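You operate a simulated robot arm through the tools that you are given. There is no shell and no other tool. Be economical: measure what you need, move in short steps, check, and stop when the job is done.

Carry out the task below with a simulated robot arm. There is one attempt and no reset: what you move stays moved.

TASK
Put the B orange plug from the top of the blue bench on top of the orange gloves box and the C orange plug on top of the white fuses box.
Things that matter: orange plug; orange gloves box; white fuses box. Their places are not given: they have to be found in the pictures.

It is judged by the outcome, as a careful person would: the job done as asked, and still so three seconds after it is handed in. It fails if anything else is knocked over, pushed out of place, dropped, spilled or broken.

THE ROBOT
A 7-joint arm with a two-finger parallel gripper, fixed in place. Base frame: the origin is at the foot of the arm, x ahead of it, y to its left, z up; the work surface is at about z = 0. Lengths are in cm, angles in rad, forces in N, time in s.
With the tool pointing down near the work surface it reaches from about 24 to 62 cm from the base axis. Its first joint turns from -1.152 to 1.152 rad. Payload 2.6 kg.
Tool frame: the origin (TCP) lies between the finger pads and is the grasp point; the fingertips stand 3 cm ahead of it; z points along the fingers, y is the line along which they close. The gripper opens to 9.4 cm. The fingers are 2.8 cm wide and 1 cm thick; the gripper's body (5 by 9.6 cm) begins 5.5 cm behind the TCP.
Orientation is that of the tool frame in the base frame, as a unit quaternion [x, y, z, w]. With the fingers straight down and closing along the base's y, the tool's x points along the base's -x, its y along +y and its z along -z.

THE INTERFACE
- The arm moves only by the tool arm_command. Its argument "increments" is a list of rows, each an object of numbers (a shift or turn left out is 0, a gripper value left out holds the last): "ax", "ay", "az": the turn, a rotation vector about the tool's x, y, z in rad; "x", "y", "z": the shift along the tool's x, y, z in cm; "gripper": the closure, from 0 (fully open) to 1 (shut). In form: [{"ax": .., "ay": .., "az": .., "x": .., "y": .., "z": .., "gripper": ..}, ...]. A call has 1 to 20 rows; each row shifts and turns the commanded pose from where the row before left it, along the tool's axes as they then stand. A row lasts 0.2 s, in which the tool goes at most 5 cm and 0.15 rad; a call with a longer step from one row to the next is refused whole, and so is a gripper value outside its range. A pose out of reach is approached as far as the arm can. The call stops where the force on the tool passes 40 N (or 10 N more than at its start, if that is more) or the arm is blocked; 0.2 s more then pass. The fingers move at their own pace (about 7.2 cm/s each) and stop on an object; they squeeze with about 26 N. The grip force told is the motor's: it shows also when the fingers shut on nothing. Time passes only in rows, and 0.2 s behind the last, so rows that do not move let the fingers close. It gives the time, the measured TCP pose, the force on the tool (base axes), the opening and the grip force at its end, in the units of the frame above (readings bear some noise), and new pictures: "pictures" is both (left out), scene, wrist or none.
- Cameras (640 x 400 px; columns grow to the right, rows downward): "scene" is fixed at [4.7, 45.16, 55.16]; the picture's right is [-0.59, -0.81, 0.00], its down [-0.56, 0.40, -0.73] and it looks along [0.59, -0.43, -0.69] (base axes); focal length 296 px, centre (320, 200). "wrist" rides on the gripper at [-3.7, 0, -5.8] in the tool frame; the picture's right is [0.00, -1.00, 0.00], its down [0.97, 0.00, -0.24] and it looks along [0.24, 0.00, 0.97] (tool axes); focal length 218 px, centre (320, 200).
- locate(camera, pixels): for up to 12 pixels [column, row] of the newest picture of that camera ("zoom" is the newest enlarged one), the place [x, y, z] in the base frame of the surface seen there, good to about 0.2 cm. No time passes.
- zoom(camera, box): a new picture of the part [left, top, right, bottom] of that camera's present view, enlarged. No time passes.
- job_done(): hands the job in; it is judged then, once.

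Work in short steps. Measure before you move; look again where a grasp or a placing could have gone wrong, and mend it. You have 60 turns and 100 pictures in all, the two below and enlarged ones among them. Open the gripper and draw the arm clear of the work before you hand the job in, unless the task says otherwise; then end with one line.

The tools are called after "Emit:" by a JSON object that holds its "method" and its "body". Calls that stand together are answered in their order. arm_command: Moves the arm, as the interface text tells. Its arguments: {"type":"object","properties":{"increments":{"type":"array"},"pictures":{"type":"string","enum":["both","scene","wrist","none"]}},"required":["increments"]} The other tools are called the same way: locate (camera, pixels) gives the place of the surface under pixels of a picture; zoom (camera, box) takes an enlarged picture of a part of a camera's view; job_done () hands the job in.

At the start:

```text
clock: 0.0
tcp_pos: [39.81, 7.49, 25.76]
tool_rot: [0.0, 1.0, 0.0, 0.0]
wrist_force: [0.0, -0.3, 0.0]
gripper_width: 9.38
grasp_force: 0.1
```

scene: 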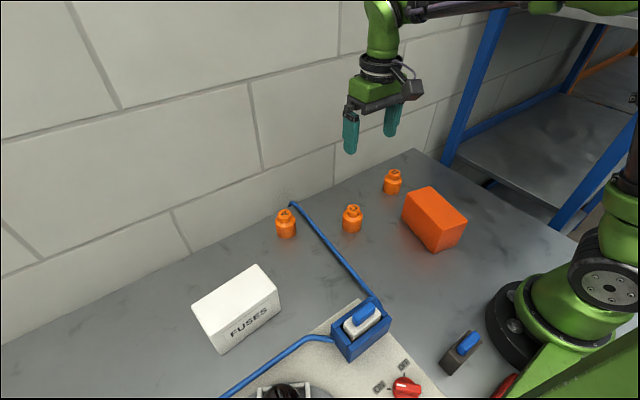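
wrist: 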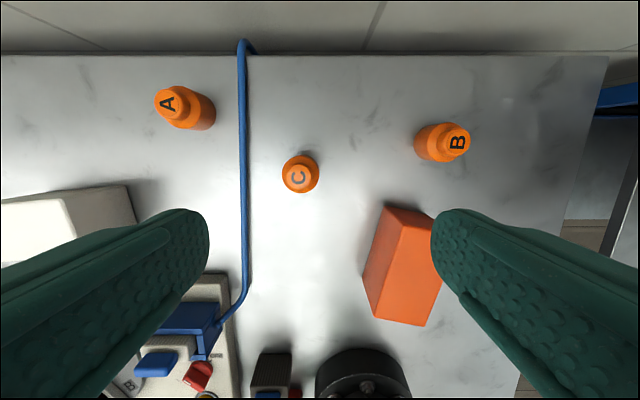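

The wrist view shows plug A (172,103), C (299,174) and B (455,142). I'll measure the plugs and both boxes.

Emit:
{"method": "locate", "body": {"camera": "wrist", "pixels": [[299, 174], [299, 190], [457, 142], [425, 142], [405, 240], [388, 208], [434, 222], [372, 305], [421, 322], [480, 200], [300, 230]]}}

Emit:
{"method": "locate", "body": {"camera": "scene", "pixels": [[392, 173], [393, 188], [351, 210], [352, 226], [408, 192], [430, 188], [466, 217], [440, 228], [194, 303], [258, 266], [278, 290], [214, 335]]}}

Emit:
{"method": "zoom", "body": {"camera": "scene", "box": [320, 140, 480, 260]}}

Emit:
{"method": "zoom", "body": {"camera": "scene", "box": [180, 190, 340, 370]}}

```text
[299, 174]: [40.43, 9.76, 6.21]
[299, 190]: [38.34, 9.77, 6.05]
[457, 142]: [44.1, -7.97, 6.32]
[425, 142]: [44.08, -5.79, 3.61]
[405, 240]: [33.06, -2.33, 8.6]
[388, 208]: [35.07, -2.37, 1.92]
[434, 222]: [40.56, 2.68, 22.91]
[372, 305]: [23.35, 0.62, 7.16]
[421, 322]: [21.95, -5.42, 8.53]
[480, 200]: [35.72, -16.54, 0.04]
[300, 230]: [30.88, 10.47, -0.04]
```

```text
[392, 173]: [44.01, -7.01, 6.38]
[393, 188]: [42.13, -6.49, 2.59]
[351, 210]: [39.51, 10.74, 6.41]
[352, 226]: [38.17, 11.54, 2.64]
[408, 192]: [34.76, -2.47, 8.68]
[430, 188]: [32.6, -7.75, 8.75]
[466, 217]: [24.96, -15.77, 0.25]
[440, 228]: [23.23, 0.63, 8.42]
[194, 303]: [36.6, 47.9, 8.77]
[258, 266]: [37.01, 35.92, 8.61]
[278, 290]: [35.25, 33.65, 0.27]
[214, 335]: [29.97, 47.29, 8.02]
```

```text
3.33 times, centred on (400, 200) of scene
```

zoom: 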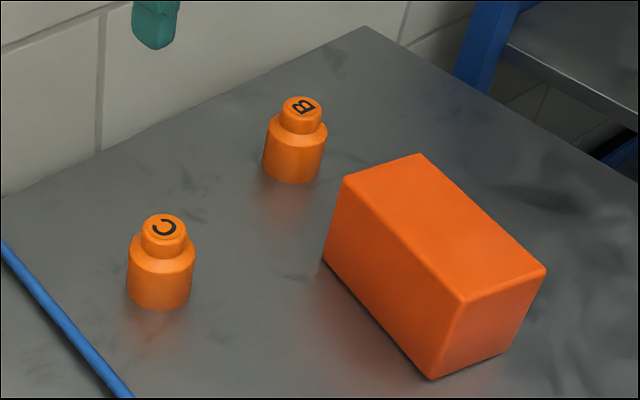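

```text
2.22 times, centred on (260, 280) of scene
```

zoom: 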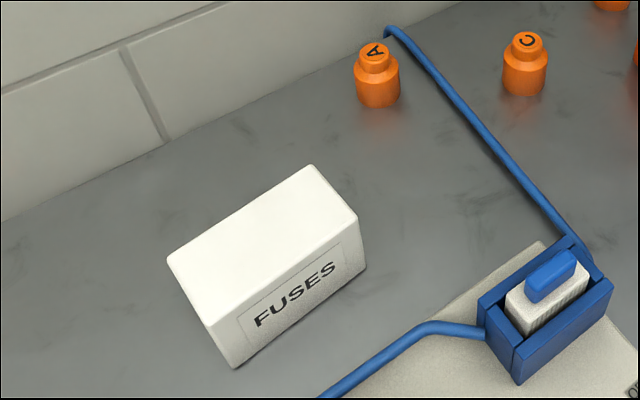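

I'll refine the cap-centre positions and the fuses box top corners.

Emit:
{"method": "locate", "body": {"camera": "zoom", "pixels": [[172, 262], [308, 170], [353, 212], [212, 316], [262, 240]]}}

Emit:
{"method": "locate", "body": {"camera": "scene", "pixels": [[353.2, 207.6], [395, 171.5], [349.5, 208], [357, 208], [391, 172], [398.5, 172], [432, 207], [343, 222], [361, 222]]}}

Emit:
{"method": "zoom", "body": {"camera": "wrist", "box": [260, 100, 500, 250]}}

```text
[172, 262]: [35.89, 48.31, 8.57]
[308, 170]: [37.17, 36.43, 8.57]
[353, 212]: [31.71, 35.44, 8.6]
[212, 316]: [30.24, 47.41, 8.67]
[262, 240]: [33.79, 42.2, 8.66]
```

```text
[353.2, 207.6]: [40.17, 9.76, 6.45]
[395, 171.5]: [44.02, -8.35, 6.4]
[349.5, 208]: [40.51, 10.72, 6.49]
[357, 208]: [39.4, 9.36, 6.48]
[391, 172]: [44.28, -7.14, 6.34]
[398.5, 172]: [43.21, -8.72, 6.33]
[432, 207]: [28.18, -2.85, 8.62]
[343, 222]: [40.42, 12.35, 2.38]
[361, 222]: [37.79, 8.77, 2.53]
```

```text
2.67 times, centred on (380, 175) of wrist
```

zoom: 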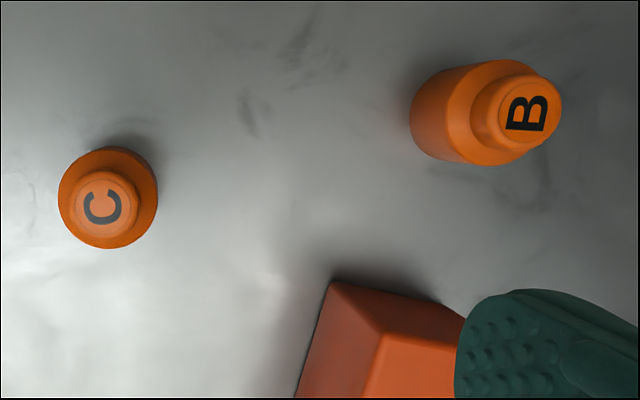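

Emit:
{"method": "locate", "body": {"camera": "zoom", "pixels": [[75, 203], [103, 205], [132, 205], [103, 178], [103, 232], [528, 113], [558, 112], [528, 82], [526, 146], [420, 118]]}}

```text
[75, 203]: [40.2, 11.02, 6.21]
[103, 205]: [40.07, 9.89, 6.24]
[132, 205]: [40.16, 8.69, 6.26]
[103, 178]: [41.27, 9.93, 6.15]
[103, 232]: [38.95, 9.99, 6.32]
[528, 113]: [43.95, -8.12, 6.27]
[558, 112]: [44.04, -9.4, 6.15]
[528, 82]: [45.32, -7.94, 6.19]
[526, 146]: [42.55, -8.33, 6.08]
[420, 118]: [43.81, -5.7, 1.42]
```

Cap centres are C at (40.1, 9.9) and B at (44.0, -8.1), with tops at z 6.3. I'll move above B with the gripper open and check before lowering.

Emit:
{"method": "arm_command", "body": {"increments": [{"x": -1.05, "y": -3.9}, {"x": -1.05, "y": -3.9}, {"x": -1.05, "y": -3.9}, {"x": -1.05, "y": -3.9}, {"z": 4}, {"z": 4}, {"z": 4}, {"z": 2.5}, {}], "pictures": "both"}}

```text
clock: 2.0
tcp_pos: [44.09, -7.96, 11.33]
tool_rot: [0.0, 1.0, 0.0, 0.0]
wrist_force: [0.0, -0.5, -0.3]
gripper_width: 9.41
grasp_force: 0.0
```

scene: 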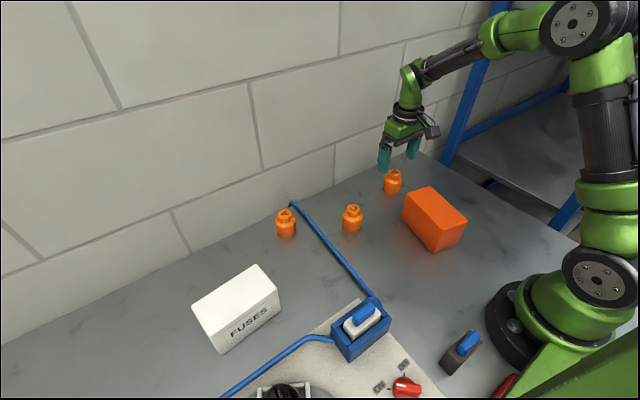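
wrist: 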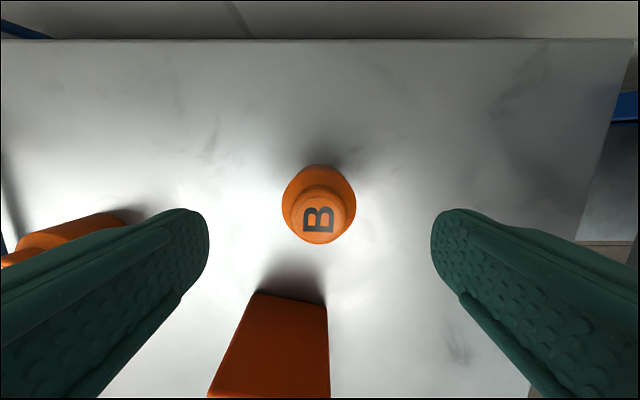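

B is centred between the fingers at (318,217). I'll lower 7.7 cm and close.

Emit:
{"method": "arm_command", "body": {"increments": [{"z": 3}, {"z": 2.7}, {"z": 2}, {}, {"gripper": 1}, {}, {}, {}], "pictures": "wrist"}}

```text
clock: 3.8
tcp_pos: [44.06, -7.98, 3.66]
tool_rot: [0.0, 1.0, 0.0, 0.0]
wrist_force: [-0.4, 0.7, -0.9]
gripper_width: 4.69
grasp_force: 26.8
```

wrist: 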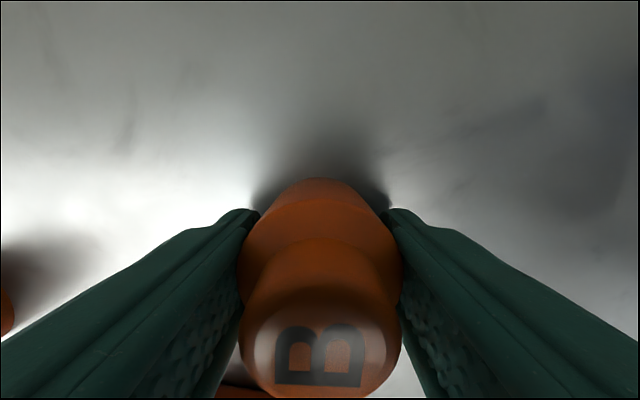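

B is gripped with a 4.69 cm opening. I'll lift it and zoom on the orange box to refine its top corners.

Emit:
{"method": "arm_command", "body": {"increments": [{"z": -3}, {"z": -4}, {"z": -4}, {"z": -3}, {}], "pictures": "none"}}

Emit:
{"method": "zoom", "body": {"camera": "scene", "box": [395, 180, 475, 255]}}

```text
clock: 5.0
tcp_pos: [43.96, -7.84, 17.13]
tool_rot: [0.0, 1.0, 0.0, 0.0]
wrist_force: [-0.4, 0.3, -0.7]
gripper_width: 4.68
grasp_force: 26.2
```

```text
5.33 times, centred on (435, 218) of scene
```

zoom: 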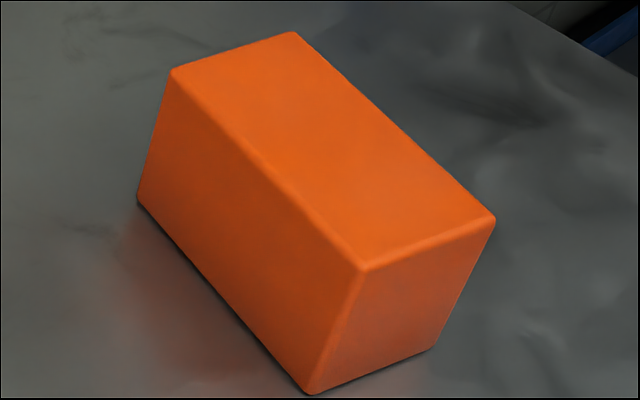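

Emit:
{"method": "locate", "body": {"camera": "zoom", "pixels": [[178, 73], [292, 36], [488, 216], [362, 264], [325, 145]]}}

Emit:
{"method": "arm_command", "body": {"increments": [{"x": 4, "y": 1.1}, {"x": 4, "y": 1.1}, {"x": 4, "y": 1.1}, {"x": 4, "y": 1.0}, {}], "pictures": "both"}}

```text
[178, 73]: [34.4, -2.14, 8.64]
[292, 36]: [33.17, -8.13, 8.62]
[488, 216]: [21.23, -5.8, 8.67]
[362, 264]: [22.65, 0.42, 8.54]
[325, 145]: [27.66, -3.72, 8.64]
```

```text
clock: 6.2
tcp_pos: [27.83, -3.81, 17.52]
tool_rot: [0.0, 1.0, 0.001, -0.001]
wrist_force: [0.4, 0.4, -1.2]
gripper_width: 4.69
grasp_force: 25.9
```

scene: 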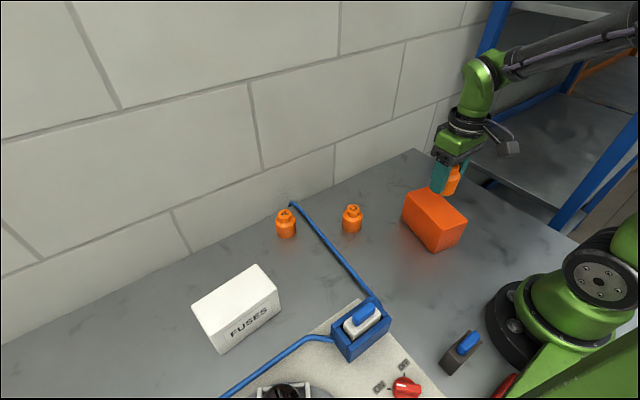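
wrist: 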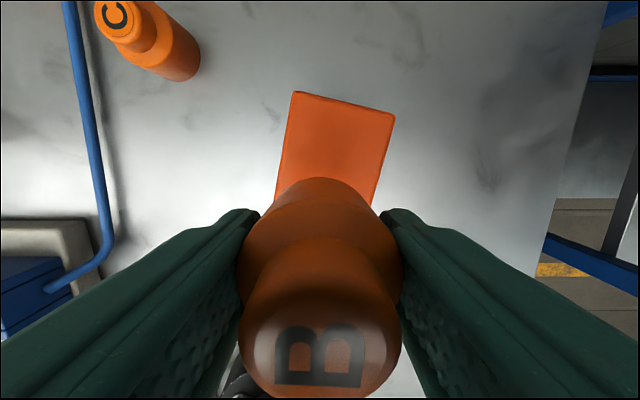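

The box top centre is about (27.9, -3.9, 8.63) and the TCP is above it. I'll lower to about z 12.35.

Emit:
{"method": "arm_command", "body": {"increments": [{"z": 2.5}, {"z": 1.7}, {"z": 0.6}, {"z": 0.4}, {}], "pictures": "scene"}}

```text
clock: 7.4
tcp_pos: [27.96, -3.79, 12.4]
tool_rot: [0.0, 1.0, 0.0, 0.0]
wrist_force: [0.1, 0.2, -1.1]
gripper_width: 4.69
grasp_force: 25.6
```

scene: 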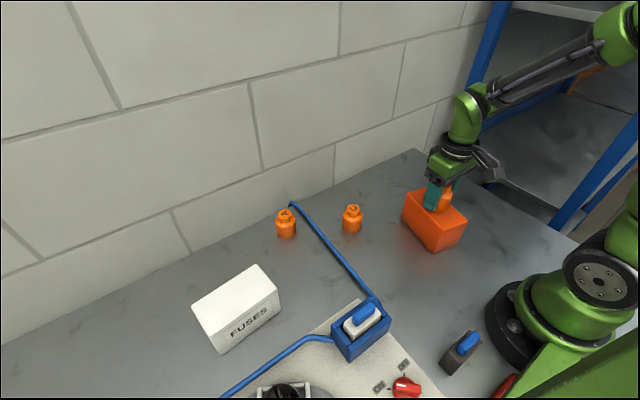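

I'll feel for contact with another 0.15 cm, then release and draw up.

Emit:
{"method": "arm_command", "body": {"increments": [{"z": 0.12}, {}, {"gripper": 0.6}, {"gripper": 0.3}, {"gripper": 0}, {}, {"z": -2}, {"z": -4}, {"z": -4}, {}], "pictures": "both"}}

```text
clock: 9.6
tcp_pos: [28.15, -3.84, 22.32]
tool_rot: [0.0, 1.0, 0.0, 0.0]
wrist_force: [0.8, -0.6, 0.0]
gripper_width: 9.41
grasp_force: 0.2
```

scene: 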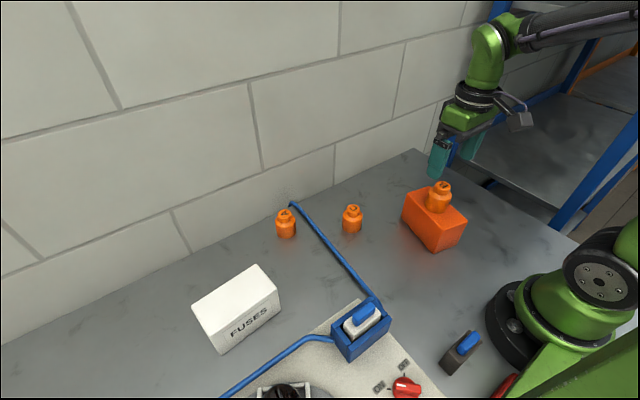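
wrist: 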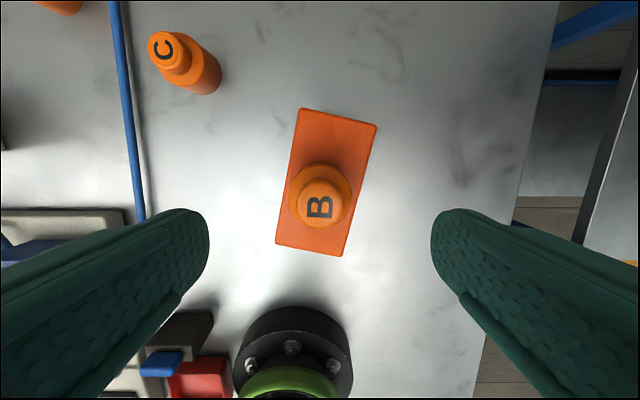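

B stands centred on the orange box. Next I'll go above C at (40.1, 9.9).

Emit:
{"method": "arm_command", "body": {"increments": [{"x": -3.02, "y": 3.43}, {"x": -3.02, "y": 3.43}, {"x": -3.02, "y": 3.43}, {"x": -3.03, "y": 3.43}, {"z": 4}, {"z": 4}, {"z": 3}, {}], "pictures": "wrist"}}

```text
clock: 11.4
tcp_pos: [40.05, 9.92, 11.18]
tool_rot: [0.0, 1.0, 0.001, 0.0]
wrist_force: [0.3, -0.1, -1.4]
gripper_width: 9.41
grasp_force: 0.0
```

wrist: 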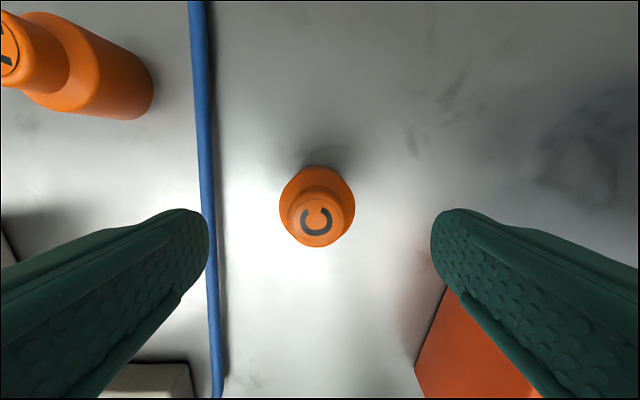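

C is centred, but the blue cable runs close to the left finger. I'll measure it first.

Emit:
{"method": "locate", "body": {"camera": "wrist", "pixels": [[208, 180], [216, 210], [208, 205], [212, 240], [212, 280], [218, 280], [200, 150]]}}

```text
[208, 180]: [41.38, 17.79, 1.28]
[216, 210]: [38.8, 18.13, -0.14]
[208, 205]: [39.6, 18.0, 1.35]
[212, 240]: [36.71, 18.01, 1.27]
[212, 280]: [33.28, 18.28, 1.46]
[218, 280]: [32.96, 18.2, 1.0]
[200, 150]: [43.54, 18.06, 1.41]
```

The cable's near edge is at y≈17.8, and the finger's outer side is at about 15.6, so there is room. I'll lower and grip.

Emit:
{"method": "arm_command", "body": {"increments": [{"z": 3}, {"z": 2.5}, {"z": 2.0}, {}, {"gripper": 1}, {}, {}, {}], "pictures": "none"}}

```text
clock: 13.2
tcp_pos: [40.17, 9.84, 3.87]
tool_rot: [0.0, 1.0, 0.0, 0.001]
wrist_force: [0.3, 0.2, -0.5]
gripper_width: 4.72
grasp_force: 26.5
```

C is gripped with a 4.72 cm opening. I'll lift it and carry it toward the fuses box centre at (33.75, 41.9).

Emit:
{"method": "arm_command", "body": {"increments": [{"z": -3}, {"z": -4}, {"z": -4}, {"z": -4}, {"x": 0.8, "y": 4}, {"x": 0.8, "y": 4}, {"x": 0.8, "y": 4}, {"x": 0.8, "y": 4}, {"x": 0.8, "y": 4}, {"x": 0.8, "y": 4}, {"x": 0.8, "y": 4}, {"x": 0.75, "y": 4}, {}, {}], "pictures": "both"}}

```text
clock: 16.2
tcp_pos: [33.81, 41.81, 18.75]
tool_rot: [0.0, 1.0, 0.0, -0.001]
wrist_force: [-0.3, -0.6, -1.3]
gripper_width: 4.66
grasp_force: 26.2
```

scene: 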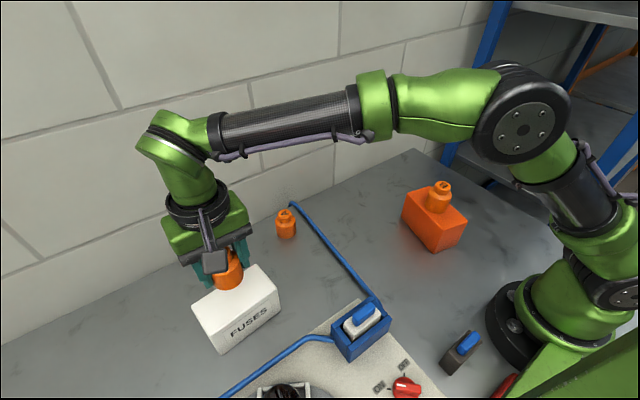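
wrist: 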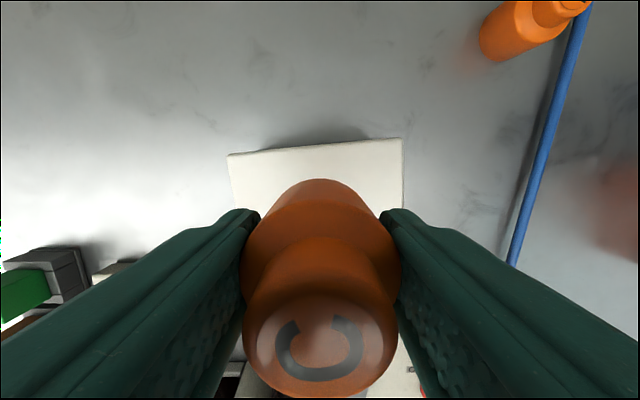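

C is over the fuses box. I'll lower 6.35 cm to just about contact.

Emit:
{"method": "arm_command", "body": {"increments": [{"z": 3}, {"z": 2}, {"z": 0.9}, {"z": 0.4}, {"z": 0.08}, {}, {}], "pictures": "scene"}}

```text
clock: 17.8
tcp_pos: [33.68, 41.88, 12.41]
tool_rot: [0.0, 1.0, 0.0, 0.0]
wrist_force: [-0.1, 0.2, -1.2]
gripper_width: 4.71
grasp_force: 26.2
```

scene: 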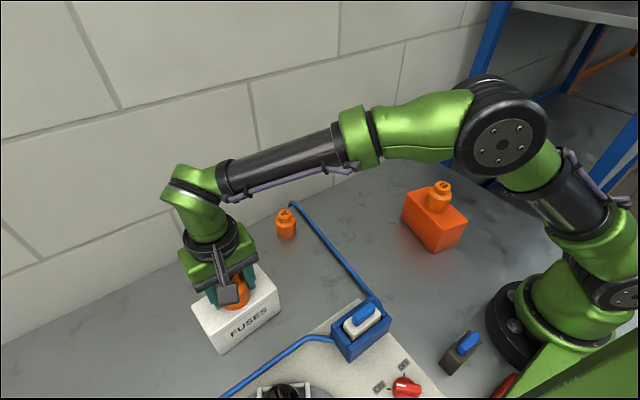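

C is at contact height and centred. I'll release it and draw up.

Emit:
{"method": "arm_command", "body": {"increments": [{"gripper": 0.6}, {"gripper": 0.3}, {"gripper": 0}, {}, {"z": -2}, {"z": -4}, {"z": -4}, {"z": -3}, {"y": -4}, {"y": -4}, {"y": -4}, {}], "pictures": "both"}}

```text
clock: 20.4
tcp_pos: [33.7, 29.72, 25.16]
tool_rot: [0.0, 1.0, 0.0, 0.0]
wrist_force: [1.5, 0.0, -0.1]
gripper_width: 9.39
grasp_force: 0.1
```

scene: 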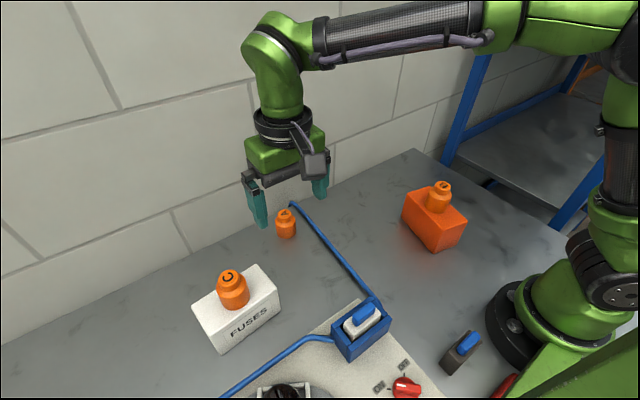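
wrist: 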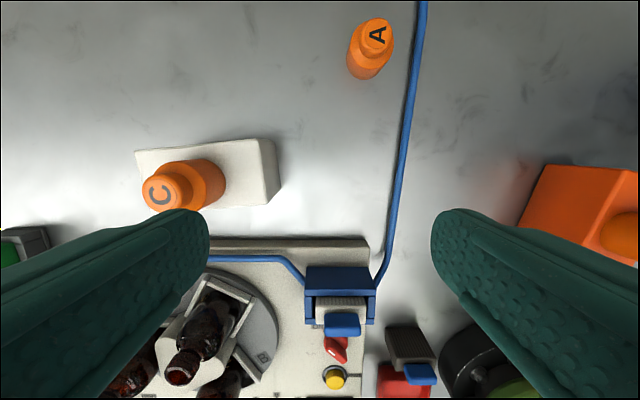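

Both plugs stand on their boxes, nothing else has moved, and the arm is clear with the gripper open.

Emit:
{"method": "job_done", "body": {}}

```text
The job is handed in.
```

The job is handed in: plug B stands on the orange gloves box and plug C on the white fuses box, and nothing else was disturbed.
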